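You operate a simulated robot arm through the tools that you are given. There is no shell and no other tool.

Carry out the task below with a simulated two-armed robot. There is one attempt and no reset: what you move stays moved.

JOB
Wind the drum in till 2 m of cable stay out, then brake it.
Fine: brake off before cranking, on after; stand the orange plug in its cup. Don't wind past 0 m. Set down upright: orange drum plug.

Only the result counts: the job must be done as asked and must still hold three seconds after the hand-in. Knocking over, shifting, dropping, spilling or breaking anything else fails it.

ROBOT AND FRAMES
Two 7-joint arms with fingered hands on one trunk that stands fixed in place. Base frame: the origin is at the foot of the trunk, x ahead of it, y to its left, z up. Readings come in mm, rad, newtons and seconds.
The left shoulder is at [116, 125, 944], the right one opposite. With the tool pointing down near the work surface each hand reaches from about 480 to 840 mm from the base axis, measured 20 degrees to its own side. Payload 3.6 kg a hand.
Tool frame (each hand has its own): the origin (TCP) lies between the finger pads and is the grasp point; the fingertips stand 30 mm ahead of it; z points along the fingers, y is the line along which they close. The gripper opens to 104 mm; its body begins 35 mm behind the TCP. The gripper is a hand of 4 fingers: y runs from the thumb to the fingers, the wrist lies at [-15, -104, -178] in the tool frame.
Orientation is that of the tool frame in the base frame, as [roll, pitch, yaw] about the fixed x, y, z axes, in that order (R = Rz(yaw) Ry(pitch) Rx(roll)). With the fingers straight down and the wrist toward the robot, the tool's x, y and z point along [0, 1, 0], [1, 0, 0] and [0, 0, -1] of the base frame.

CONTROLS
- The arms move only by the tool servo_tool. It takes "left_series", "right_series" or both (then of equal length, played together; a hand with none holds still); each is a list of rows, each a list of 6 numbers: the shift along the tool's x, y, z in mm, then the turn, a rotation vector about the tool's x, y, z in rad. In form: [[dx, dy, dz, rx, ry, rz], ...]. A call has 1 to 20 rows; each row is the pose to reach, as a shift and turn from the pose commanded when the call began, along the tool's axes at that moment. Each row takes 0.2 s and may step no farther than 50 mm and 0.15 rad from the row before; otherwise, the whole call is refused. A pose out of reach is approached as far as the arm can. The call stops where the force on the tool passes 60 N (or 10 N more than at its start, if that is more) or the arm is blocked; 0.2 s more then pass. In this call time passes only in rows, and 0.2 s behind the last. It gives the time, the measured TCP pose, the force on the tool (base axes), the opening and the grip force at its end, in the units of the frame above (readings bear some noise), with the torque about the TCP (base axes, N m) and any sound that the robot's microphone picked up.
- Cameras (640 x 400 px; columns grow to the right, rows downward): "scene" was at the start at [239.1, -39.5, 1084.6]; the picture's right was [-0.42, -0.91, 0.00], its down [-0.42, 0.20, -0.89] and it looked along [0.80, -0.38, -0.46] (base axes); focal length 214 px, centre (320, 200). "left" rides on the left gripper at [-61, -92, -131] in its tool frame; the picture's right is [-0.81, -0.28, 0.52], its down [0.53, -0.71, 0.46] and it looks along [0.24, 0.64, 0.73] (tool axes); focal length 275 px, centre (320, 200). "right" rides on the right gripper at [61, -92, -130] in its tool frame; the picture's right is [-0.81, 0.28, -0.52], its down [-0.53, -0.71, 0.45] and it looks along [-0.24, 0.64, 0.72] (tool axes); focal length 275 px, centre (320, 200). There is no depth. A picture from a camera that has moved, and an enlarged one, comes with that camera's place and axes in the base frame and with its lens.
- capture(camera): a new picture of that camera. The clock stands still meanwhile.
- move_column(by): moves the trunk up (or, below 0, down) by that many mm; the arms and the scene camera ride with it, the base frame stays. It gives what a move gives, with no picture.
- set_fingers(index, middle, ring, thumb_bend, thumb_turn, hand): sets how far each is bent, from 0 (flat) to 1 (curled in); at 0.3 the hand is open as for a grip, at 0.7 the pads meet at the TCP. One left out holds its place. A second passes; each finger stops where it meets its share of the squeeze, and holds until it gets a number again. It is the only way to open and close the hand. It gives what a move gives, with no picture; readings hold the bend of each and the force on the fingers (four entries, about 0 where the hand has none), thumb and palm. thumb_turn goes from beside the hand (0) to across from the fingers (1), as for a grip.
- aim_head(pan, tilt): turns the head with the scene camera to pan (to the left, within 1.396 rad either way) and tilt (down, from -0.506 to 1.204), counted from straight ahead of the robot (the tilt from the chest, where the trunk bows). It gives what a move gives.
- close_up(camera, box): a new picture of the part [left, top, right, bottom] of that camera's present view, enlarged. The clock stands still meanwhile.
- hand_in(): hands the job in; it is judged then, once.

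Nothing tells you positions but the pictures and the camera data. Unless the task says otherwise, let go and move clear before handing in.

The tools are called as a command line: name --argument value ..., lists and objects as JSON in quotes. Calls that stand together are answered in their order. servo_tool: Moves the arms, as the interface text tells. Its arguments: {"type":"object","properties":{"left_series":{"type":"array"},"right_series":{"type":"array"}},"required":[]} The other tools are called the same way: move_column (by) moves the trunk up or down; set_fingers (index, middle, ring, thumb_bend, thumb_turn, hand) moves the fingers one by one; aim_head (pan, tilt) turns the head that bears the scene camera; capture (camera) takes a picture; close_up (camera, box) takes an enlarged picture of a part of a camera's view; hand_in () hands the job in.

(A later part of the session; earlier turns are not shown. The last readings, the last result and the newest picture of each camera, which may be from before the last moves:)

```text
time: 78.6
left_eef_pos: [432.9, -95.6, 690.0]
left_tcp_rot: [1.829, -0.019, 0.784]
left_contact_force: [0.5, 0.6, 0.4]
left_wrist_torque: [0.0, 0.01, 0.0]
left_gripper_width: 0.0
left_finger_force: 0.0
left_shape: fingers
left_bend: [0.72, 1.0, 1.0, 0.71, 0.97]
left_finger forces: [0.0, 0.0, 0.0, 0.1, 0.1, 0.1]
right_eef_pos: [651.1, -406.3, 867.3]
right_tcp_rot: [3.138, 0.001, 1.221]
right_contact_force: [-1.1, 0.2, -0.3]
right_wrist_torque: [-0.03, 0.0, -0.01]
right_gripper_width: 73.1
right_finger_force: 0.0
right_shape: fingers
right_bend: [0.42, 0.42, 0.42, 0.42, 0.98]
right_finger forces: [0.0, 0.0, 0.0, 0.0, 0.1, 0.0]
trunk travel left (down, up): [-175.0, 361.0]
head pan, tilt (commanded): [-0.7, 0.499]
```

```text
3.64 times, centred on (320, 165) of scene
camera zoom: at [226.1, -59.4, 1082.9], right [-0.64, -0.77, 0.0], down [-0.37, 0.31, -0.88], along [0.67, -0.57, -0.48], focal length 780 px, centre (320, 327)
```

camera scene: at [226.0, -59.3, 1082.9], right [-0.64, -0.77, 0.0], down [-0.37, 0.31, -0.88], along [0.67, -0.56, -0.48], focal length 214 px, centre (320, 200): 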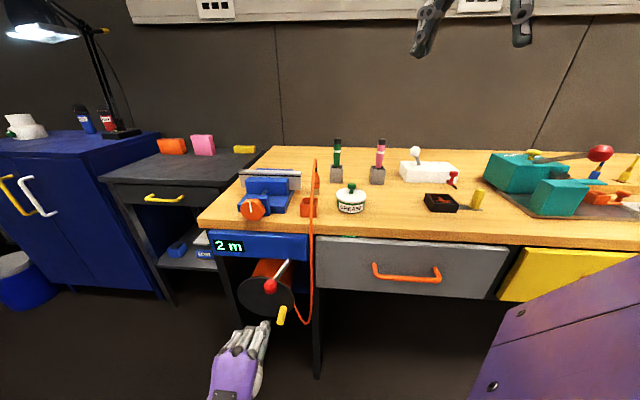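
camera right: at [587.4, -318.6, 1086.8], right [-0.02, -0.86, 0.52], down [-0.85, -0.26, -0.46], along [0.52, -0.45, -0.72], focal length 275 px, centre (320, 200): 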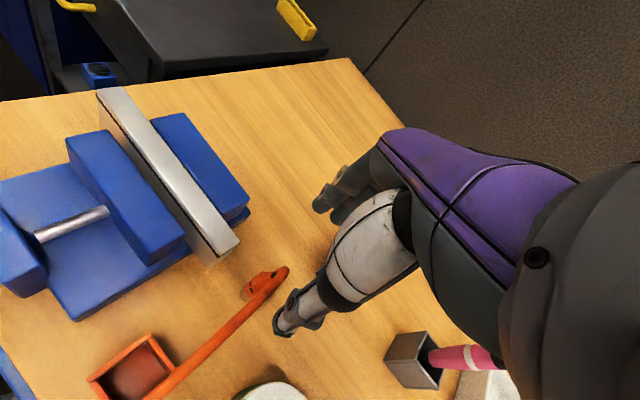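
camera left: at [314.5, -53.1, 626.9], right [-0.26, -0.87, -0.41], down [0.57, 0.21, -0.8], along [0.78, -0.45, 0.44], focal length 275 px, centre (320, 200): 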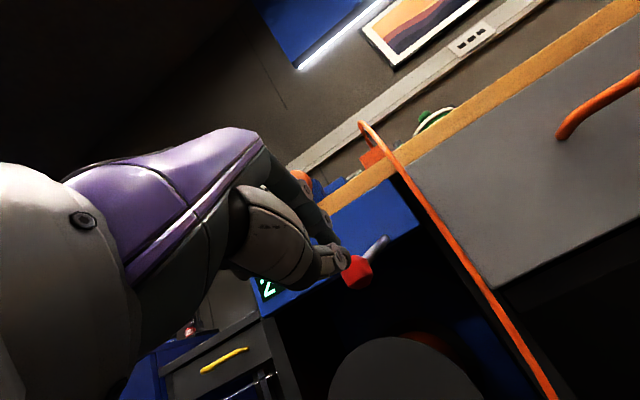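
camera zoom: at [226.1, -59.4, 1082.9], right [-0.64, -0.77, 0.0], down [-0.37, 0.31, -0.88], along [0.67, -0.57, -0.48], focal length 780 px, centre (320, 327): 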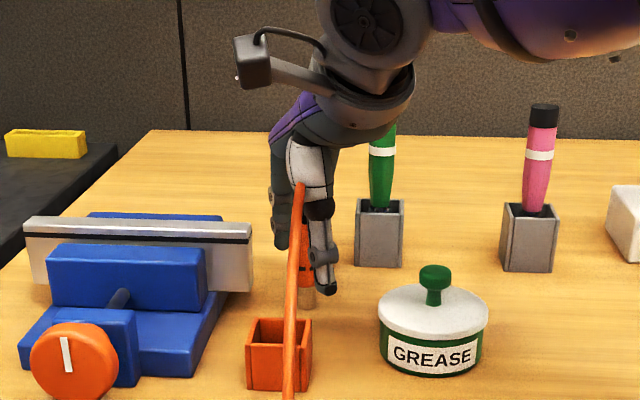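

The plug is centred between fingers and thumb. I'll shift 2 mm so it sits opposite index and thumb, then close gently.

servo_tool --right_series '[[-2, 0, 2.5, 0, 0, 0]]'

set_fingers --hand "right" --index 0.58 --middle 0.58 --ring 0.58 --thumb_bend 0.58

close_up --camera "right" --box '[220, 180, 400, 340]'

close_up --camera "scene" --box '[280, 110, 360, 220]'

```text
time: 79.0
left_eef_pos: [433.7, -94.0, 689.2]
left_tcp_rot: [1.83, -0.019, 0.784]
left_contact_force: [0.2, 1.2, -0.2]
left_wrist_torque: [0.01, -0.02, 0.02]
left_gripper_width: 0.1
left_finger_force: 0.1
left_shape: fingers
left_bend: [0.72, 1.0, 1.0, 0.71, 0.97]
left_finger forces: [0.1, 0.1, 0.1, 0.0, 0.0, 0.1]
right_eef_pos: [649.0, -406.4, 864.7]
right_tcp_rot: [-3.141, 0.0, 1.222]
right_contact_force: [0.2, -0.1, -0.3]
right_wrist_torque: [0.01, 0.01, 0.04]
right_gripper_width: 73.1
right_finger_force: 0.1
right_shape: fingers
right_bend: [0.42, 0.42, 0.42, 0.42, 0.98]
right_finger forces: [0.0, 0.0, 0.0, 0.0, 0.0, 0.1]
trunk travel left (down, up): [-175.0, 361.0]
head pan, tilt (commanded): [-0.7, 0.499]
```

```text
time: 80.0
left_eef_pos: [434.1, -96.1, 690.3]
left_tcp_rot: [1.831, -0.019, 0.784]
left_contact_force: [0.1, 0.1, 0.1]
left_wrist_torque: [-0.04, 0.02, -0.02]
left_gripper_width: 0.0
left_finger_force: 0.0
left_shape: fingers
left_bend: [0.72, 1.0, 1.0, 0.71, 0.97]
left_finger forces: [0.0, 0.1, 0.0, 0.0, 0.0, 0.1]
right_eef_pos: [649.4, -406.2, 864.5]
right_tcp_rot: [3.141, -0.001, 1.222]
right_contact_force: [0.7, -1.1, 0.5]
right_wrist_torque: [-0.03, -0.03, 0.02]
right_gripper_width: 34.5
right_finger_force: 0.0
right_shape: fingers
right_bend: [0.57, 0.57, 0.57, 0.57, 0.98]
right_finger forces: [0.1, 0.0, 0.0, 0.0, 0.0, 0.1]
trunk travel left (down, up): [-175.0, 361.0]
head pan, tilt (commanded): [-0.7, 0.499]
```

```text
2.50 times, centred on (310, 260) of right
camera zoom: at [584.5, -317.4, 995.0], right [-0.02, -0.86, 0.52], down [-0.85, -0.26, -0.46], along [0.52, -0.45, -0.72], focal length 688 px, centre (345, 50)
```

zoom: 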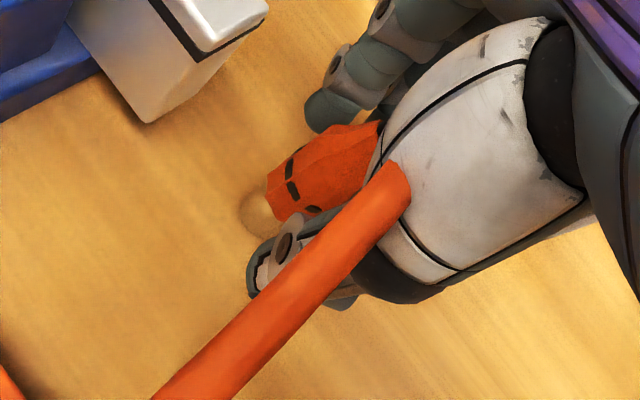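

```text
3.64 times, centred on (320, 165) of scene
camera zoom: at [226.0, -59.4, 1082.9], right [-0.64, -0.77, 0.0], down [-0.37, 0.31, -0.88], along [0.67, -0.57, -0.48], focal length 780 px, centre (320, 327)
```

zoom: 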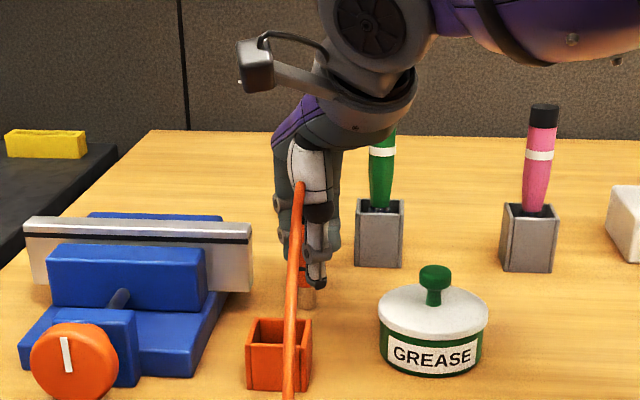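

The plug is nicely between index and thumb, not yet touched. I'll close to grip.

set_fingers --hand "right" --index 0.72 --middle 0.72 --ring 0.66 --thumb_bend 0.72

close_up --camera "right" --box '[220, 180, 400, 340]'

close_up --camera "scene" --box '[280, 110, 360, 220]'

```text
time: 81.0
left_eef_pos: [433.3, -95.9, 690.3]
left_tcp_rot: [1.829, -0.019, 0.781]
left_contact_force: [0.5, -0.1, 0.3]
left_wrist_torque: [0.0, 0.01, 0.02]
left_gripper_width: 0.0
left_finger_force: 0.1
left_shape: fingers
left_bend: [0.72, 1.0, 1.0, 0.71, 0.97]
left_finger forces: [0.0, 0.0, 0.1, 0.0, 0.1, 0.0]
right_eef_pos: [649.8, -406.2, 863.3]
right_tcp_rot: [3.141, 0.001, 1.222]
right_contact_force: [-0.3, 0.0, -0.9]
right_wrist_torque: [0.01, -0.01, 0.0]
right_gripper_width: 11.8
right_finger_force: 7.6
right_shape: fingers
right_bend: [0.71, 0.71, 0.66, 0.66, 0.97]
right_finger forces: [5.7, 2.0, 0.0, 0.0, 7.0, 0.1]
trunk travel left (down, up): [-175.0, 361.0]
head pan, tilt (commanded): [-0.7, 0.499]
```

```text
2.50 times, centred on (310, 260) of right
camera zoom: at [584.5, -317.4, 994.9], right [-0.02, -0.86, 0.52], down [-0.85, -0.26, -0.46], along [0.52, -0.45, -0.72], focal length 688 px, centre (345, 50)
```

zoom: 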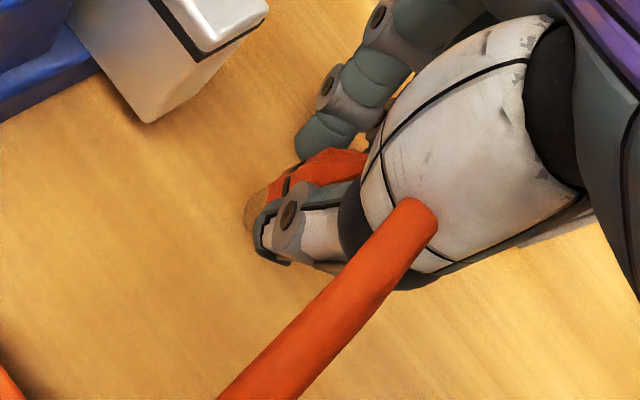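

```text
3.64 times, centred on (320, 165) of scene
camera zoom: at [226.0, -59.4, 1082.9], right [-0.64, -0.77, 0.0], down [-0.37, 0.31, -0.88], along [0.67, -0.57, -0.48], focal length 780 px, centre (320, 327)
```

zoom: 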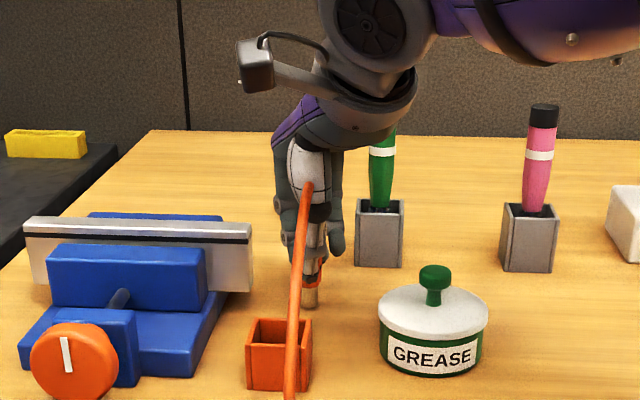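

The fingers hold the plug with about 7 N. I'll firm the squeeze and then lift slightly to test.

set_fingers --hand "right" --index 0.85 --middle 0.85 --ring 0.7 --thumb_bend 0.85

close_up --camera "right" --box '[220, 180, 400, 340]'

close_up --camera "scene" --box '[280, 110, 360, 220]'

```text
time: 82.0
left_eef_pos: [433.5, -95.5, 690.6]
left_tcp_rot: [1.831, -0.019, 0.785]
left_contact_force: [0.3, 0.0, 0.0]
left_wrist_torque: [0.04, 0.01, 0.04]
left_gripper_width: 0.0
left_finger_force: 0.1
left_shape: fingers
left_bend: [0.72, 1.0, 1.0, 0.71, 0.97]
left_finger forces: [0.1, 0.0, 0.1, 0.1, 0.1, 0.0]
right_eef_pos: [650.1, -407.4, 864.8]
right_tcp_rot: [3.14, 0.001, 1.221]
right_contact_force: [-0.6, -0.6, 0.0]
right_wrist_torque: [0.03, -0.01, 0.04]
right_gripper_width: 0.3
right_finger_force: 0.1
right_shape: fingers
right_bend: [0.75, 0.85, 0.7, 0.79, 0.95]
right_finger forces: [0.1, 0.1, 0.0, 0.0, 0.1, 0.0]
trunk travel left (down, up): [-175.0, 361.0]
head pan, tilt (commanded): [-0.7, 0.499]
```

```text
2.50 times, centred on (310, 260) of right
camera zoom: at [584.5, -317.4, 995.0], right [-0.02, -0.86, 0.52], down [-0.85, -0.26, -0.46], along [0.52, -0.45, -0.72], focal length 688 px, centre (345, 50)
```

zoom: 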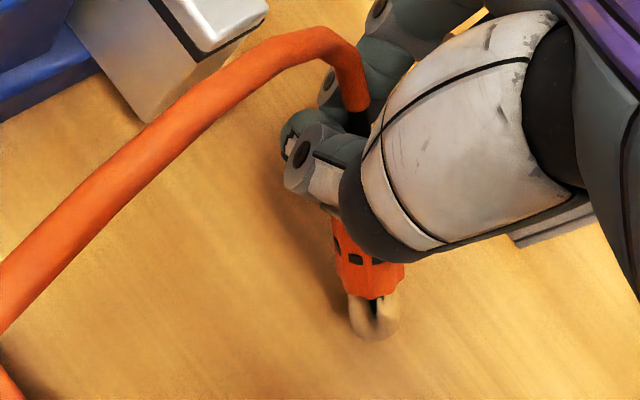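

```text
3.64 times, centred on (320, 165) of scene
camera zoom: at [226.0, -59.4, 1082.9], right [-0.64, -0.77, 0.0], down [-0.37, 0.31, -0.88], along [0.67, -0.57, -0.48], focal length 780 px, centre (320, 327)
```

zoom: 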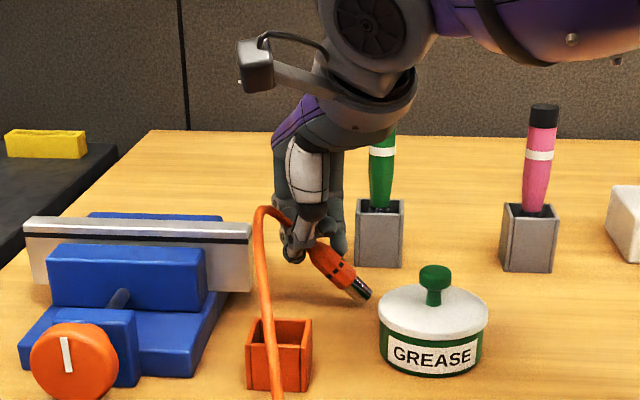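

The harder squeeze made the plug slip and lean; it's now tilted against the hand. I'll look closely before doing anything else.

close_up --camera "scene" --box '[295, 140, 345, 200]'

close_up --camera "right" --box '[270, 190, 400, 330]'

capture --camera "right"

```text
6.67 times, centred on (320, 170) of scene
camera zoom: at [226.0, -59.4, 1082.9], right [-0.64, -0.77, 0.0], down [-0.37, 0.31, -0.88], along [0.67, -0.57, -0.48], focal length 1430 px, centre (320, 400)
```

zoom: 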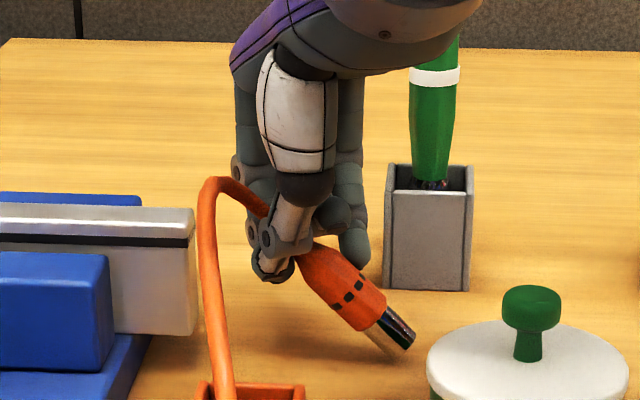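

```text
2.86 times, centred on (335, 260) of right
camera zoom: at [584.5, -317.4, 995.0], right [-0.02, -0.86, 0.52], down [-0.85, -0.26, -0.46], along [0.52, -0.45, -0.72], focal length 786 px, centre (277, 29)
```

zoom: 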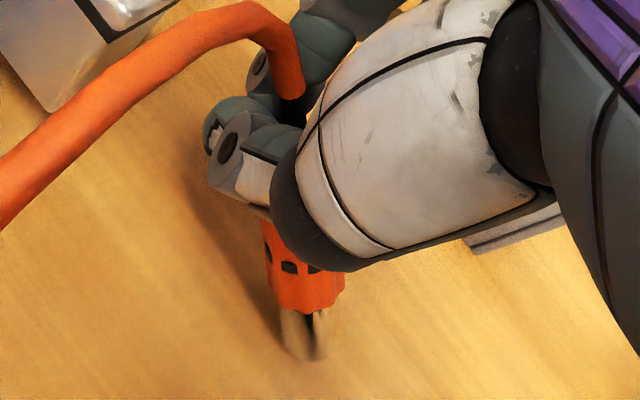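

```text
taken
camera right: at [584.5, -317.4, 995.0], right [-0.02, -0.86, 0.52], down [-0.85, -0.26, -0.46], along [0.52, -0.45, -0.72], focal length 275 px, centre (320, 200)
```

right: 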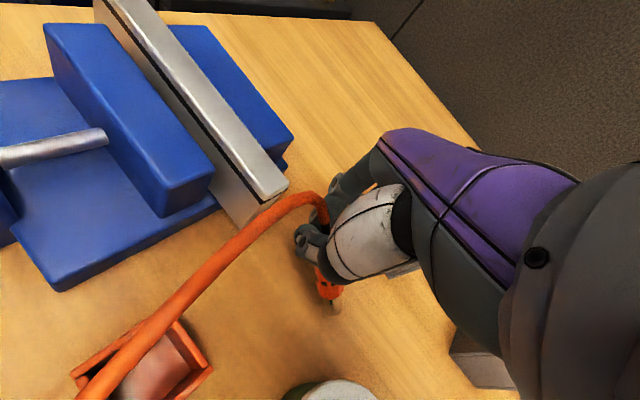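

The plug is leaning about 45° to the left against the index–thumb pinch, with its pin end on the bench near (620, -437). Middle and ring finger hang over it and would block straightening, so I'll open those two first and keep the pinch as support.

set_fingers --hand "right" --middle 0.35 --ring 0.35

close_up --camera "scene" --box '[295, 140, 345, 200]'

close_up --camera "right" --box '[270, 190, 400, 330]'

```text
time: 83.0
left_eef_pos: [432.9, -95.3, 690.8]
left_tcp_rot: [1.827, -0.019, 0.787]
left_contact_force: [-0.3, 0.0, 0.6]
left_wrist_torque: [-0.02, 0.0, 0.0]
left_gripper_width: 0.0
left_finger_force: 0.1
left_shape: fingers
left_bend: [0.72, 1.0, 1.0, 0.71, 0.97]
left_finger forces: [0.0, 0.0, 0.0, 0.0, 0.0, 0.0]
right_eef_pos: [649.6, -407.3, 864.6]
right_tcp_rot: [3.141, 0.002, 1.22]
right_contact_force: [-1.6, 0.6, 3.4]
right_wrist_torque: [-0.11, 0.06, -0.06]
right_gripper_width: 0.1
right_finger_force: 17.0
right_shape: fingers
right_bend: [0.74, 0.8, 0.35, 0.79, 0.95]
right_finger forces: [19.9, 14.3, 0.0, 0.0, 0.0, 0.1]
trunk travel left (down, up): [-175.0, 361.0]
head pan, tilt (commanded): [-0.7, 0.499]
```

```text
6.67 times, centred on (320, 170) of scene
camera zoom: at [225.6, -59.1, 1083.0], right [-0.64, -0.77, 0.0], down [-0.37, 0.31, -0.88], along [0.67, -0.57, -0.48], focal length 1430 px, centre (320, 400)
```

zoom: 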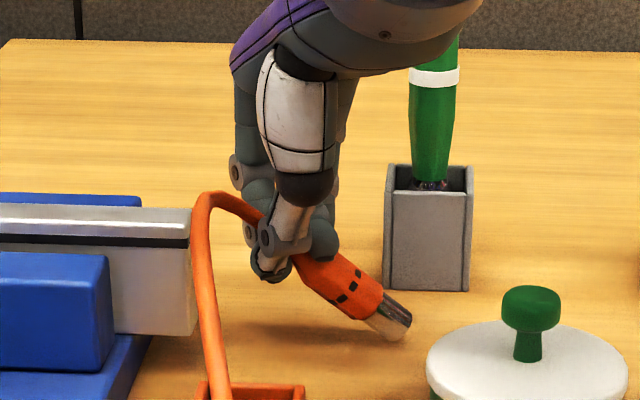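

```text
2.86 times, centred on (335, 260) of right
camera zoom: at [584.1, -317.2, 995.2], right [-0.02, -0.85, 0.52], down [-0.85, -0.26, -0.46], along [0.52, -0.45, -0.72], focal length 786 px, centre (277, 29)
```

zoom: 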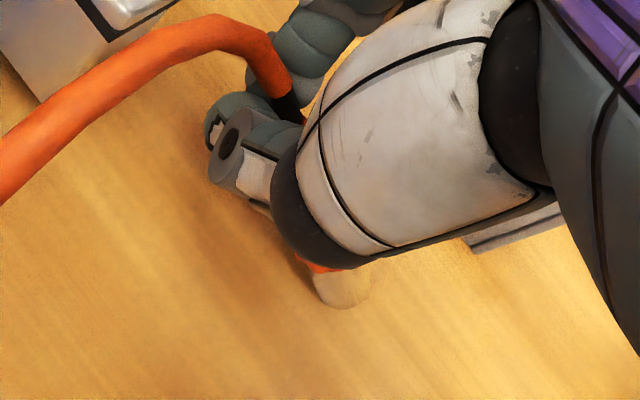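

The plug's neck is now wedged between index (20 N) and middle (14 N), which is actually a firm hold. I'll try lifting a little to see whether it comes along.

servo_tool --right_series '[[0, 0, -5, 0, 0, 0], [0, 0, -12, 0, 0, 0], [0, 0, -20, 0, 0, 0]]'

close_up --camera "scene" --box '[295, 130, 345, 190]'

close_up --camera "right" --box '[270, 190, 400, 330]'

```text
time: 83.8
left_eef_pos: [434.0, -95.8, 690.6]
left_tcp_rot: [1.83, -0.019, 0.784]
left_contact_force: [1.3, -0.3, 0.4]
left_wrist_torque: [-0.02, 0.04, 0.0]
left_gripper_width: 0.0
left_finger_force: 0.0
left_shape: fingers
left_bend: [0.72, 1.0, 1.0, 0.71, 0.97]
left_finger forces: [0.0, 0.0, 0.0, 0.0, 0.0, 0.0]
right_eef_pos: [649.7, -406.7, 884.2]
right_tcp_rot: [3.141, 0.002, 1.222]
right_contact_force: [-0.2, 0.1, -0.4]
right_wrist_torque: [-0.01, -0.04, 0.0]
right_gripper_width: 0.0
right_finger_force: 0.0
right_shape: fingers
right_bend: [0.75, 0.35, 0.35, 0.79, 0.95]
right_finger forces: [0.0, 0.1, 0.1, 0.0, 0.0, 0.0]
trunk travel left (down, up): [-175.0, 361.0]
head pan, tilt (commanded): [-0.7, 0.499]
```

```text
6.67 times, centred on (320, 160) of scene
camera zoom: at [225.9, -59.3, 1082.9], right [-0.64, -0.77, 0.0], down [-0.37, 0.31, -0.88], along [0.67, -0.57, -0.48], focal length 1430 px, centre (320, 467)
```

zoom: 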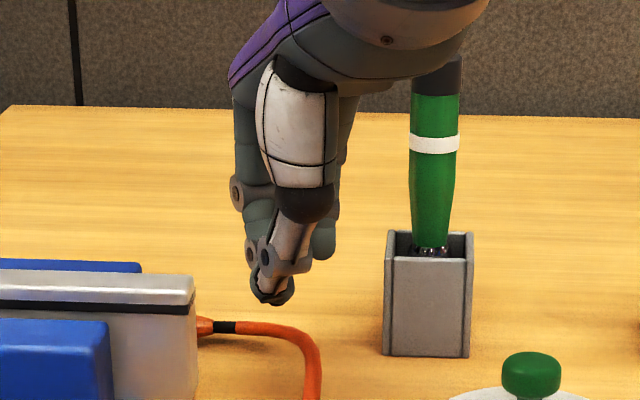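

```text
2.86 times, centred on (335, 260) of right
camera zoom: at [584.3, -317.5, 1015.1], right [-0.02, -0.85, 0.52], down [-0.85, -0.26, -0.45], along [0.52, -0.45, -0.72], focal length 786 px, centre (277, 29)
```

zoom: 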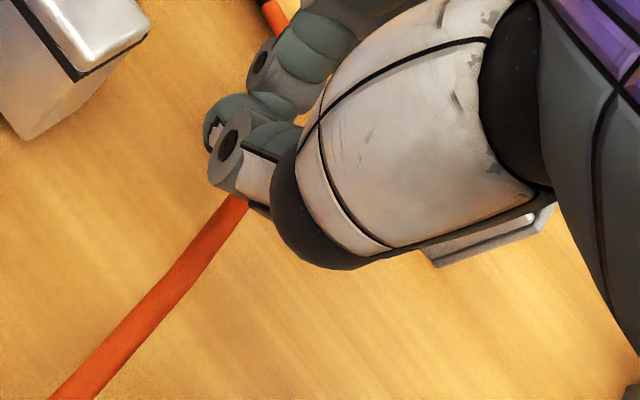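

The plug popped out and now lies on the bench near or behind the vise jaw. I'll raise the right hand clear and find exactly where it is.

servo_tool --right_series '[[0, 0, -40, 0, 0, 0], [0, -20, -80, 0, 0, 0], [0, -45, -115, 0, 0, 0], [-10, -70, -150, 0, 0, 0]]'

capture --camera "right"

close_up --camera "scene" --box '[220, 130, 360, 240]'

```text
time: 84.8
left_eef_pos: [433.9, -96.5, 692.0]
left_tcp_rot: [1.83, -0.019, 0.786]
left_contact_force: [0.8, 0.4, 0.3]
left_wrist_torque: [0.01, 0.03, -0.03]
left_gripper_width: 0.1
left_finger_force: 0.1
left_shape: fingers
left_bend: [0.72, 1.0, 1.0, 0.71, 0.97]
left_finger forces: [0.0, 0.1, 0.0, 0.1, 0.0, 0.1]
right_eef_pos: [577.7, -392.8, 1034.7]
right_tcp_rot: [-3.141, 0.0, 1.221]
right_contact_force: [-0.1, 0.5, -0.9]
right_wrist_torque: [0.01, -0.01, 0.0]
right_gripper_width: 0.0
right_finger_force: 0.1
right_shape: fingers
right_bend: [0.75, 0.35, 0.35, 0.79, 0.95]
right_finger forces: [0.1, 0.1, 0.0, 0.0, 0.1, 0.0]
trunk travel left (down, up): [-175.0, 361.0]
head pan, tilt (commanded): [-0.7, 0.499]
```

```text
taken
camera right: at [513.2, -303.2, 1165.7], right [-0.02, -0.86, 0.52], down [-0.85, -0.26, -0.46], along [0.52, -0.45, -0.72], focal length 275 px, centre (320, 200)
```

right: 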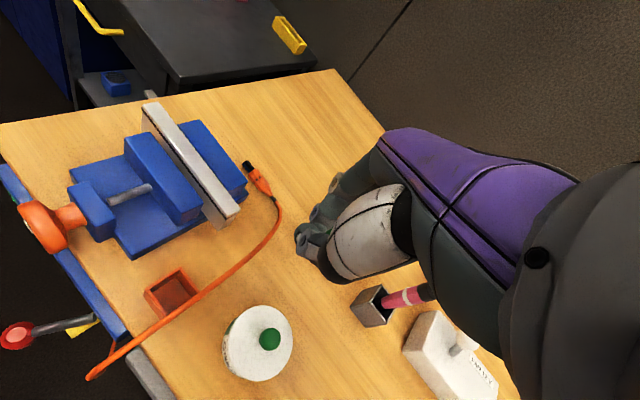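

```text
3.64 times, centred on (290, 185) of scene
camera zoom: at [225.7, -59.2, 1083.0], right [-0.64, -0.77, 0.0], down [-0.37, 0.31, -0.88], along [0.67, -0.57, -0.48], focal length 780 px, centre (429, 254)
```

zoom: 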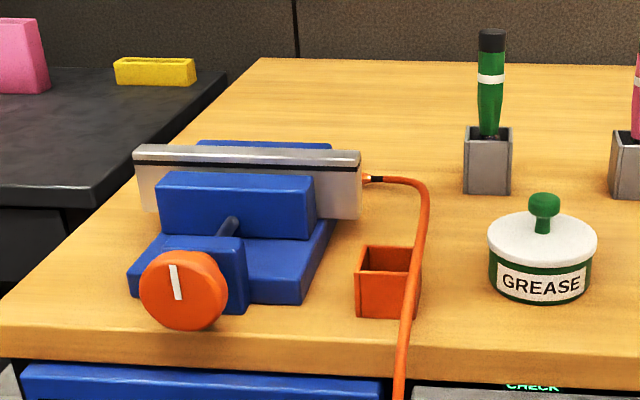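

The plug is lying on the bench just behind the right end of the vise. I'll zoom in to get its pose.

close_up --camera "right" --box '[200, 140, 320, 230]'

close_up --camera "scene" --box '[280, 160, 340, 200]'

```text
4.44 times, centred on (260, 185) of right
camera zoom: at [513.2, -303.2, 1165.7], right [-0.02, -0.86, 0.52], down [-0.85, -0.26, -0.46], along [0.52, -0.45, -0.72], focal length 1224 px, centre (587, 267)
```

zoom: 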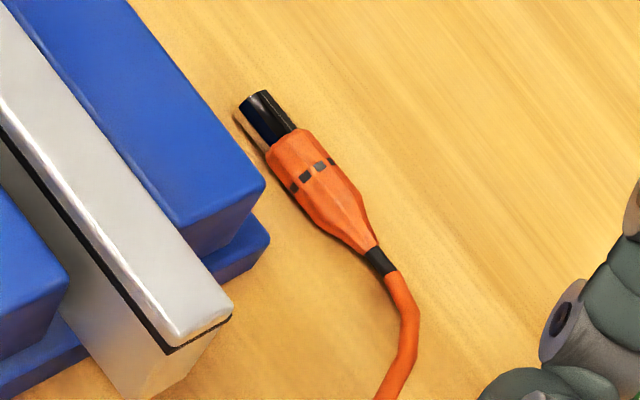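

```text
10.00 times, centred on (310, 180) of scene
camera zoom: at [225.7, -59.2, 1083.0], right [-0.64, -0.77, 0.0], down [-0.37, 0.31, -0.88], along [0.67, -0.57, -0.48], focal length 2145 px, centre (420, 400)
```

zoom: 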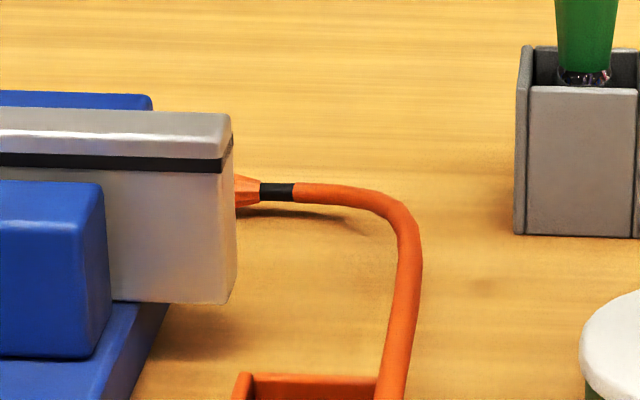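

The plug lies at about (764, -409) with its collar end near (746, -435), pin pointing away to the left. My plan is to pinch it lightly at the neck with index and thumb only, so it can hang pin-down when lifted. First I'll pre-shape the right hand and move above the neck.

set_fingers --hand "right" --index 0.5 --middle 1.0 --ring 1.0 --thumb_bend 0.5

servo_tool --right_series '[[2.4, 34, 10, 0, 0, 0.08], [4.7, 68, 20, 0, 0, 0.16], [7.1, 102, 35, 0, 0, 0.24], [9.4, 136, 55, 0, 0, 0.32], [11.8, 169.8, 80, 0, 0, 0.398]]'

capture --camera "right"

close_up --camera "scene" --box '[220, 80, 400, 220]'

```text
time: 85.8
left_eef_pos: [433.9, -95.0, 690.5]
left_tcp_rot: [1.831, -0.02, 0.786]
left_contact_force: [0.2, -0.4, 0.0]
left_wrist_torque: [0.03, 0.0, 0.01]
left_gripper_width: 0.0
left_finger_force: 0.1
left_shape: fingers
left_bend: [0.72, 1.0, 1.0, 0.71, 0.97]
left_finger forces: [0.0, 0.1, 0.0, 0.0, 0.0, 0.0]
right_eef_pos: [578.9, -392.5, 1033.8]
right_tcp_rot: [3.141, 0.0, 1.221]
right_contact_force: [0.1, 0.5, -1.3]
right_wrist_torque: [0.02, 0.02, -0.04]
right_gripper_width: 51.5
right_finger_force: 0.2
right_shape: fingers
right_bend: [0.5, 1.0, 1.0, 0.5, 0.97]
right_finger forces: [0.0, 0.0, 0.0, 0.1, 0.0, 0.0]
trunk travel left (down, up): [-175.0, 361.0]
head pan, tilt (commanded): [-0.7, 0.499]
```

```text
time: 87.0
left_eef_pos: [432.5, -94.6, 691.9]
left_tcp_rot: [1.827, -0.019, 0.783]
left_contact_force: [-1.4, 0.4, 0.5]
left_wrist_torque: [0.02, -0.01, 0.01]
left_gripper_width: 0.0
left_finger_force: 0.0
left_shape: fingers
left_bend: [0.72, 1.0, 1.0, 0.71, 0.97]
left_finger forces: [0.0, 0.0, 0.0, 0.1, 0.0, 0.1]
right_eef_pos: [729.3, -442.6, 962.8]
right_tcp_rot: [3.139, 0.007, 0.837]
right_contact_force: [-0.3, 0.6, 0.0]
right_wrist_torque: [-0.06, -0.02, 0.0]
right_gripper_width: 51.8
right_finger_force: 0.0
right_shape: fingers
right_bend: [0.5, 1.0, 1.0, 0.5, 0.97]
right_finger forces: [0.1, 0.0, 0.0, 0.1, 0.0, 0.0]
right hand out of reach, approached as far as the arm can: row 5
trunk travel left (down, up): [-175.0, 361.0]
head pan, tilt (commanded): [-0.7, 0.499]
```

```text
taken
camera right: at [701.6, -336.0, 1092.2], right [-0.34, -0.78, 0.52], down [-0.89, 0.08, -0.45], along [0.31, -0.62, -0.72], focal length 275 px, centre (320, 200)
```

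right: 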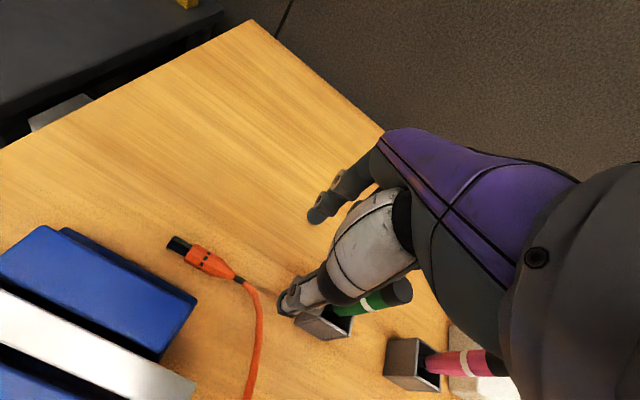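

```text
2.86 times, centred on (310, 150) of scene
camera zoom: at [224.5, -58.0, 1083.4], right [-0.64, -0.76, 0.0], down [-0.37, 0.31, -0.88], along [0.67, -0.57, -0.48], focal length 613 px, centre (349, 343)
```

zoom: 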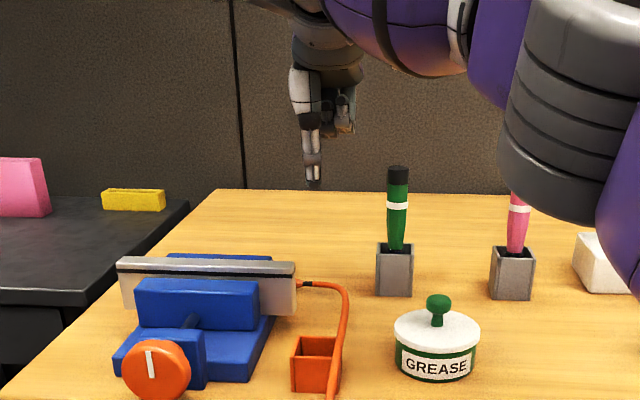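

The arm can just reach out there. Before grasping again I want to know whether the right hand can later take a fingers-forward pose (plug held upright from the front), so I'll test that orientation in free air first.

servo_tool --right_series '[[-2, -16, -4, -0.0756, -0.0756, -0.0756], [-4, -31, -9, -0.151, -0.151, -0.151], [-6, -47, -14, -0.227, -0.227, -0.227], [-8.5, -63, -18, -0.3025, -0.3025, -0.3025], [-10.6, -78, -23, -0.378, -0.378, -0.378], [-12.7, -94, -27, -0.454, -0.454, -0.454], [-14.9, -110, -32, -0.529, -0.529, -0.529], [-17, -125, -37, -0.605, -0.605, -0.605]]'

capture --camera "scene"

```text
time: 88.8
left_eef_pos: [432.4, -96.6, 691.6]
left_tcp_rot: [1.83, -0.019, 0.784]
left_contact_force: [0.1, 0.3, 0.2]
left_wrist_torque: [0.03, 0.03, -0.02]
left_gripper_width: 0.0
left_finger_force: 0.0
left_shape: fingers
left_bend: [0.72, 1.0, 1.0, 0.71, 0.97]
left_finger forces: [0.1, 0.0, 0.0, 0.0, 0.0, 0.0]
right_eef_pos: [627.5, -370.5, 996.9]
right_tcp_rot: [2.677, 0.732, 1.285]
right_contact_force: [0.3, -0.1, 0.5]
right_wrist_torque: [0.03, -0.01, 0.06]
right_gripper_width: 52.0
right_finger_force: 0.1
right_shape: fingers
right_bend: [0.5, 1.0, 1.0, 0.5, 0.97]
right_finger forces: [0.1, 0.0, 0.1, 0.0, 0.0, 0.1]
trunk travel left (down, up): [-175.0, 361.0]
head pan, tilt (commanded): [-0.7, 0.499]
```

```text
taken
camera scene: at [225.8, -59.3, 1083.0], right [-0.64, -0.77, 0.0], down [-0.37, 0.31, -0.88], along [0.67, -0.57, -0.48], focal length 214 px, centre (320, 200)
```

scene: 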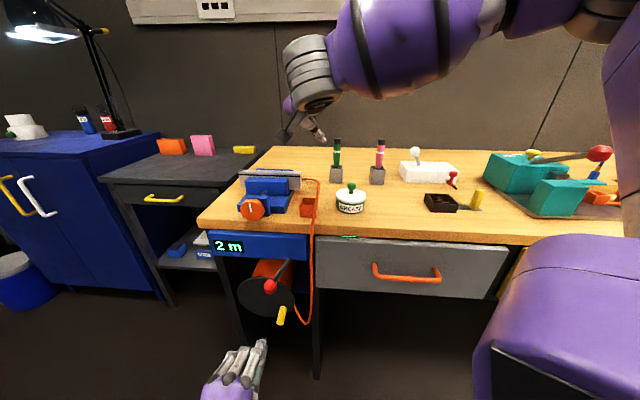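

The first half went smoothly. I'll continue to the full fingers-forward orientation.

servo_tool --right_series '[[2.6, -11, -8.7, -0.0756, -0.0756, -0.0756], [5.1, -22, -17.3, -0.151, -0.151, -0.151], [7.7, -33, -26, -0.227, -0.227, -0.227], [10.2, -44, -34.6, -0.3025, -0.3025, -0.3025], [12.8, -55, -43.3, -0.378, -0.378, -0.378], [15.4, -66, -52, -0.454, -0.454, -0.454], [17.9, -77, -60.6, -0.529, -0.529, -0.529], [20.5, -88, -69.3, -0.605, -0.605, -0.605]]'

capture --camera "scene"

capture --camera "right"

```text
time: 90.6
left_eef_pos: [433.6, -96.0, 690.0]
left_tcp_rot: [1.831, -0.02, 0.784]
left_contact_force: [-0.4, 0.1, 0.0]
left_wrist_torque: [-0.02, 0.01, 0.01]
left_gripper_width: 0.3
left_finger_force: 0.0
left_shape: fingers
left_bend: [0.72, 1.0, 1.0, 0.71, 0.97]
left_finger forces: [0.0, 0.0, 0.0, 0.0, 0.0, 0.0]
right_eef_pos: [536.1, -312.2, 1001.4]
right_tcp_rot: [-1.418, 1.569, -2.165]
right_contact_force: [-0.4, -0.6, 0.5]
right_wrist_torque: [-0.01, -0.01, 0.01]
right_gripper_width: 51.7
right_finger_force: 0.1
right_shape: fingers
right_bend: [0.5, 1.0, 1.0, 0.5, 0.97]
right_finger forces: [0.0, 0.1, 0.0, 0.0, 0.1, 0.1]
right hand out of reach, approached as far as the arm can: row 8
trunk travel left (down, up): [-175.0, 361.0]
head pan, tilt (commanded): [-0.7, 0.499]
```

```text
taken
camera scene: at [225.9, -59.5, 1082.9], right [-0.64, -0.77, 0.0], down [-0.37, 0.31, -0.88], along [0.67, -0.57, -0.48], focal length 214 px, centre (320, 200)
```

scene: 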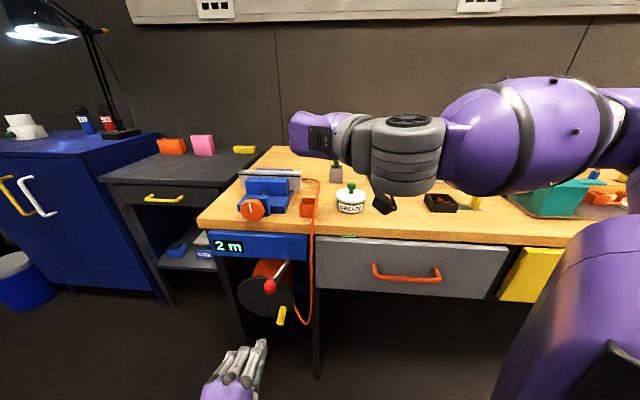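

```text
taken
camera right: at [378.4, -290.0, 940.8], right [-0.19, 0.55, 0.81], down [-0.15, -0.83, 0.53], along [0.97, -0.02, 0.24], focal length 275 px, centre (320, 200)
```

right: 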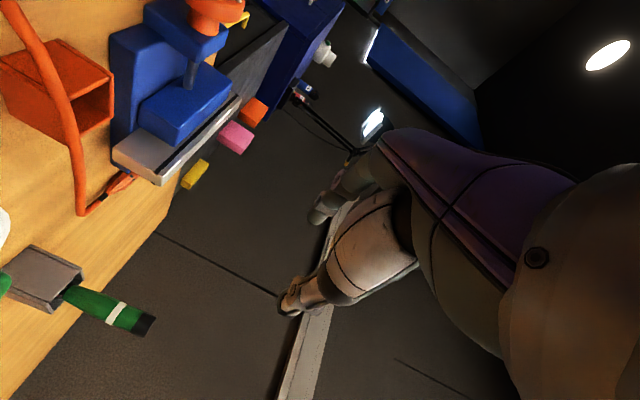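

The pose is reachable up here. I'll check that it also works down at cup height, in front of the cup, before relying on it.

servo_tool --right_series '[[25, 5, 5, 0, 0, 0], [50, 10, 10, 0, 0, 0], [75, 14, 15, 0, 0, 0], [98, 18, 18, 0, 0, 0]]'

close_up --camera "scene" --box '[180, 100, 460, 260]'

```text
time: 91.6
left_eef_pos: [434.0, -95.2, 689.9]
left_tcp_rot: [1.83, -0.019, 0.783]
left_contact_force: [0.0, -0.4, 0.0]
left_wrist_torque: [0.03, -0.02, -0.03]
left_gripper_width: 0.2
left_finger_force: 0.0
left_shape: fingers
left_bend: [0.72, 1.0, 1.0, 0.71, 0.97]
left_finger forces: [0.1, 0.1, 0.0, 0.0, 0.1, 0.0]
right_eef_pos: [536.3, -311.2, 1001.6]
right_tcp_rot: [-2.226, 1.568, -2.974]
right_contact_force: [0.2, -0.1, -0.2]
right_wrist_torque: [-0.03, 0.0, -0.02]
right_gripper_width: 51.8
right_finger_force: 0.0
right_shape: fingers
right_bend: [0.5, 1.0, 1.0, 0.5, 0.97]
right_finger forces: [0.1, 0.0, 0.0, 0.0, 0.1, 0.0]
right hand out of reach, approached as far as the arm can: row 1, 2, 3, 4
trunk travel left (down, up): [-175.0, 361.0]
head pan, tilt (commanded): [-0.7, 0.499]
```

```text
2.29 times, centred on (320, 180) of scene
camera zoom: at [226.0, -59.4, 1082.9], right [-0.64, -0.77, 0.0], down [-0.37, 0.31, -0.88], along [0.67, -0.57, -0.48], focal length 490 px, centre (320, 246)
```

zoom: 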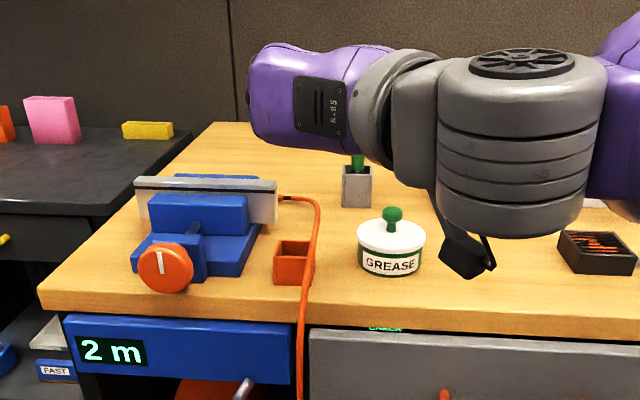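

Going lower isn't possible in that pose with the trunk at this height, but the trunk itself can go down. I'll check whether the hand can at least reach over the cup horizontally from here.

servo_tool --right_series '[[0, 7, 13, 0, 0, 0], [0, 14, 26, 0, 0, 0], [0, 20, 40, 0, 0, 0]]'

aim_head --pan -0.9 --tilt 0.6

capture --camera "scene"

```text
time: 92.4
left_eef_pos: [433.6, -95.8, 689.8]
left_tcp_rot: [1.829, -0.019, 0.782]
left_contact_force: [-0.1, -0.1, -0.4]
left_wrist_torque: [0.0, 0.02, -0.01]
left_gripper_width: 0.0
left_finger_force: 0.0
left_shape: fingers
left_bend: [0.72, 1.0, 1.0, 0.71, 0.97]
left_finger forces: [0.1, 0.1, 0.0, 0.1, 0.1, 0.0]
right_eef_pos: [543.5, -314.4, 1002.5]
right_tcp_rot: [-2.284, 1.565, -3.036]
right_contact_force: [0.3, -0.3, 0.7]
right_wrist_torque: [-0.01, -0.02, 0.01]
right_gripper_width: 51.8
right_finger_force: 0.0
right_shape: fingers
right_bend: [0.5, 1.0, 1.0, 0.5, 0.97]
right_finger forces: [0.0, 0.0, 0.0, 0.0, 0.0, 0.0]
right hand out of reach, approached as far as the arm can: row 1, 2, 3
trunk travel left (down, up): [-175.0, 361.0]
head pan, tilt (commanded): [-0.7, 0.499]
```

```text
time: 93.2
left_eef_pos: [433.0, -95.6, 691.1]
left_tcp_rot: [1.83, -0.019, 0.785]
left_contact_force: [0.4, 0.4, 0.3]
left_wrist_torque: [-0.01, 0.0, 0.0]
left_gripper_width: 0.4
left_finger_force: 0.0
left_shape: fingers
left_bend: [0.72, 1.0, 1.0, 0.71, 0.97]
left_finger forces: [0.1, 0.0, 0.0, 0.0, 0.0, 0.0]
right_eef_pos: [542.7, -314.9, 1002.2]
right_tcp_rot: [-2.009, 1.567, -2.759]
right_contact_force: [-0.5, 0.0, -0.1]
right_wrist_torque: [0.02, -0.01, 0.01]
right_gripper_width: 51.6
right_finger_force: 0.1
right_shape: fingers
right_bend: [0.5, 1.0, 1.0, 0.5, 0.97]
right_finger forces: [0.0, 0.0, 0.1, 0.0, 0.0, 0.1]
trunk travel left (down, up): [-175.0, 361.0]
head pan, tilt (commanded): [-0.901, 0.6]
```

```text
taken
camera scene: at [211.3, -70.0, 1073.9], right [-0.78, -0.62, 0.0], down [-0.35, 0.44, -0.83], along [0.51, -0.65, -0.56], focal length 214 px, centre (320, 200)
```

scene: 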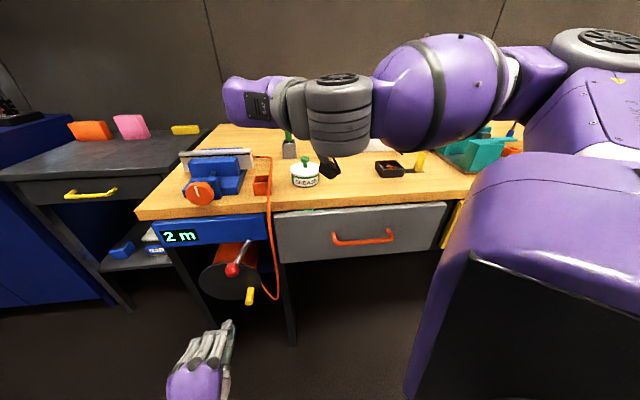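

That fingers-forward pose is at the edge of what the arm can do, so I'll use another plan. I'll pinch the lying plug at mid-body with index and thumb and lift it. Then the left hand can swing its pin end down in the air, and the right hand lowers it vertically into the cup. I'll turn the right hand back first.

servo_tool --right_series '[[0.2, 2.1, 12.4, 0.0756, 0.0756, 0.0756], [0.5, 4.2, 24.8, 0.151, 0.151, 0.151], [0.8, 6.3, 37, 0.227, 0.227, 0.227], [1, 8.4, 49.5, 0.3025, 0.3025, 0.3025], [1.2, 10.4, 62, 0.378, 0.378, 0.378], [1.5, 12.5, 74, 0.454, 0.454, 0.454], [1.7, 14.6, 86.6, 0.529, 0.529, 0.529], [2, 16.7, 99, 0.605, 0.605, 0.605]]'

```text
time: 95.0
left_eef_pos: [433.2, -95.3, 690.3]
left_tcp_rot: [1.83, -0.019, 0.786]
left_contact_force: [0.2, 1.1, -0.2]
left_wrist_torque: [-0.01, 0.0, -0.02]
left_gripper_width: 0.2
left_finger_force: 0.2
left_shape: fingers
left_bend: [0.72, 1.0, 1.0, 0.71, 0.97]
left_finger forces: [0.0, 0.1, 0.1, 0.0, 0.0, 0.0]
right_eef_pos: [627.7, -370.2, 1001.7]
right_tcp_rot: [2.677, 0.73, 1.285]
right_contact_force: [0.5, 0.0, 0.0]
right_wrist_torque: [0.0, -0.01, 0.03]
right_gripper_width: 51.6
right_finger_force: 0.1
right_shape: fingers
right_bend: [0.5, 1.0, 1.0, 0.5, 0.97]
right_finger forces: [0.1, 0.1, 0.1, 0.0, 0.1, 0.0]
trunk travel left (down, up): [-175.0, 361.0]
head pan, tilt (commanded): [-0.901, 0.6]
```

Now I'll turn to the grasp orientation (fingers down, yawed along the plug, slightly tilted outward) and move above the plug's middle.

servo_tool --right_series '[[5.5, 12.4, 10, 0.0608, 0.0684, 0.0843], [11, 24.9, 20, 0.1216, 0.1367, 0.1687], [16.5, 37.3, 31, 0.1824, 0.205, 0.253], [22, 49.8, 43, 0.2433, 0.2734, 0.3374], [27.4, 62.2, 57, 0.304, 0.3418, 0.4217], [33, 74.7, 73, 0.365, 0.41, 0.506], [38.4, 87, 92, 0.4257, 0.4785, 0.5904], [43.9, 99.6, 113.5, 0.4865, 0.5468, 0.6747]]'

capture --camera "right"

aim_head --pan -0.6 --tilt 0.45

capture --camera "scene"

```text
time: 96.8
left_eef_pos: [434.0, -95.9, 690.0]
left_tcp_rot: [1.831, -0.019, 0.785]
left_contact_force: [0.1, 0.5, -1.1]
left_wrist_torque: [-0.02, 0.03, -0.02]
left_gripper_width: 0.3
left_finger_force: 0.0
left_shape: fingers
left_bend: [0.72, 1.0, 1.0, 0.71, 0.97]
left_finger forces: [0.0, 0.0, 0.1, 0.1, 0.1, 0.1]
right_eef_pos: [759.5, -416.3, 926.8]
right_tcp_rot: [3.005, -0.001, 0.783]
right_contact_force: [0.2, -0.5, 0.6]
right_wrist_torque: [0.01, -0.02, -0.02]
right_gripper_width: 51.9
right_finger_force: 0.0
right_shape: fingers
right_bend: [0.5, 1.0, 1.0, 0.5, 0.97]
right_finger forces: [0.1, 0.0, 0.1, 0.0, 0.1, 0.2]
trunk travel left (down, up): [-175.0, 361.0]
head pan, tilt (commanded): [-0.901, 0.6]
```

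```text
taken
camera right: at [726.6, -296.6, 1042.9], right [-0.43, -0.72, 0.55], down [-0.83, 0.08, -0.55], along [0.35, -0.69, -0.63], focal length 275 px, centre (320, 200)
```

right: 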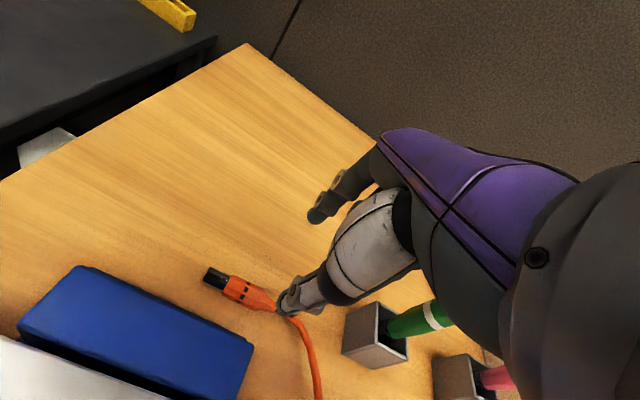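

```text
time: 97.6
left_eef_pos: [433.1, -95.1, 690.9]
left_tcp_rot: [1.83, -0.019, 0.785]
left_contact_force: [0.2, -0.1, 0.7]
left_wrist_torque: [0.01, 0.01, -0.02]
left_gripper_width: 0.1
left_finger_force: 0.0
left_shape: fingers
left_bend: [0.72, 1.0, 1.0, 0.71, 0.97]
left_finger forces: [0.0, 0.0, 0.0, 0.0, 0.0, 0.0]
right_eef_pos: [760.3, -415.5, 927.2]
right_tcp_rot: [3.002, 0.001, 0.786]
right_contact_force: [-0.3, -0.2, -0.6]
right_wrist_torque: [-0.02, 0.0, 0.0]
right_gripper_width: 52.0
right_finger_force: 0.0
right_shape: fingers
right_bend: [0.5, 1.0, 1.0, 0.5, 0.97]
right_finger forces: [0.0, 0.1, 0.0, 0.0, 0.0, 0.0]
trunk travel left (down, up): [-175.0, 361.0]
head pan, tilt (commanded): [-0.6, 0.45]
```

```text
taken
camera scene: at [232.1, -52.7, 1087.4], right [-0.57, -0.82, 0.0], down [-0.36, 0.25, -0.9], along [0.74, -0.51, -0.44], focal length 214 px, centre (320, 200)
```

scene: 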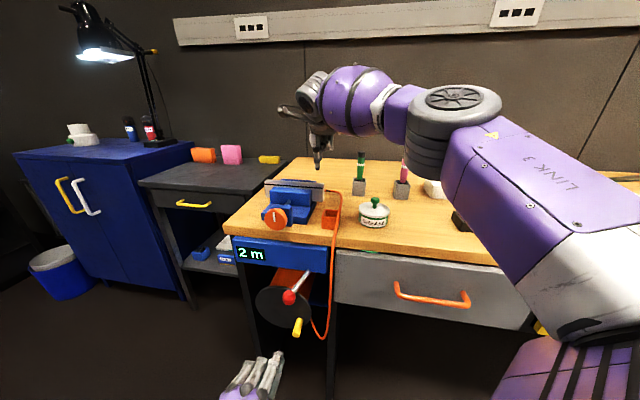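

The hand is above the plug's middle. I'll zoom in to fine-tune its alignment.

close_up --camera "right" --box '[180, 230, 360, 370]'

close_up --camera "scene" --box '[270, 110, 390, 230]'

```text
2.86 times, centred on (270, 300) of right
camera zoom: at [725.7, -295.3, 1044.5], right [-0.43, -0.72, 0.55], down [-0.83, 0.08, -0.55], along [0.35, -0.69, -0.63], focal length 786 px, centre (463, -86)
```

zoom: 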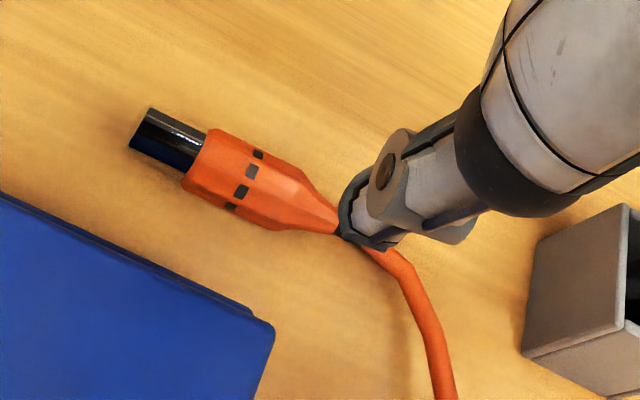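

```text
3.33 times, centred on (330, 170) of scene
camera zoom: at [232.1, -52.7, 1087.4], right [-0.57, -0.82, 0.0], down [-0.36, 0.25, -0.9], along [0.74, -0.51, -0.44], focal length 715 px, centre (287, 300)
```

zoom: 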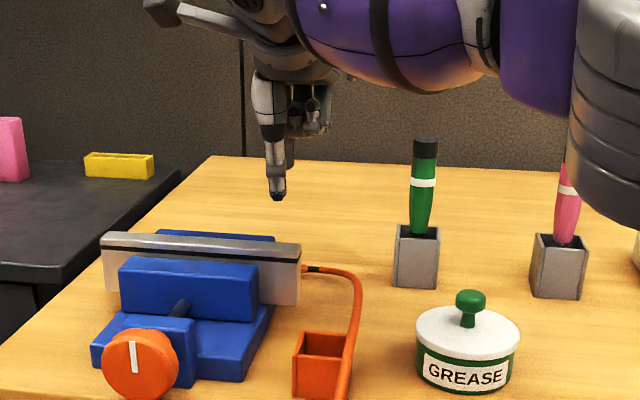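

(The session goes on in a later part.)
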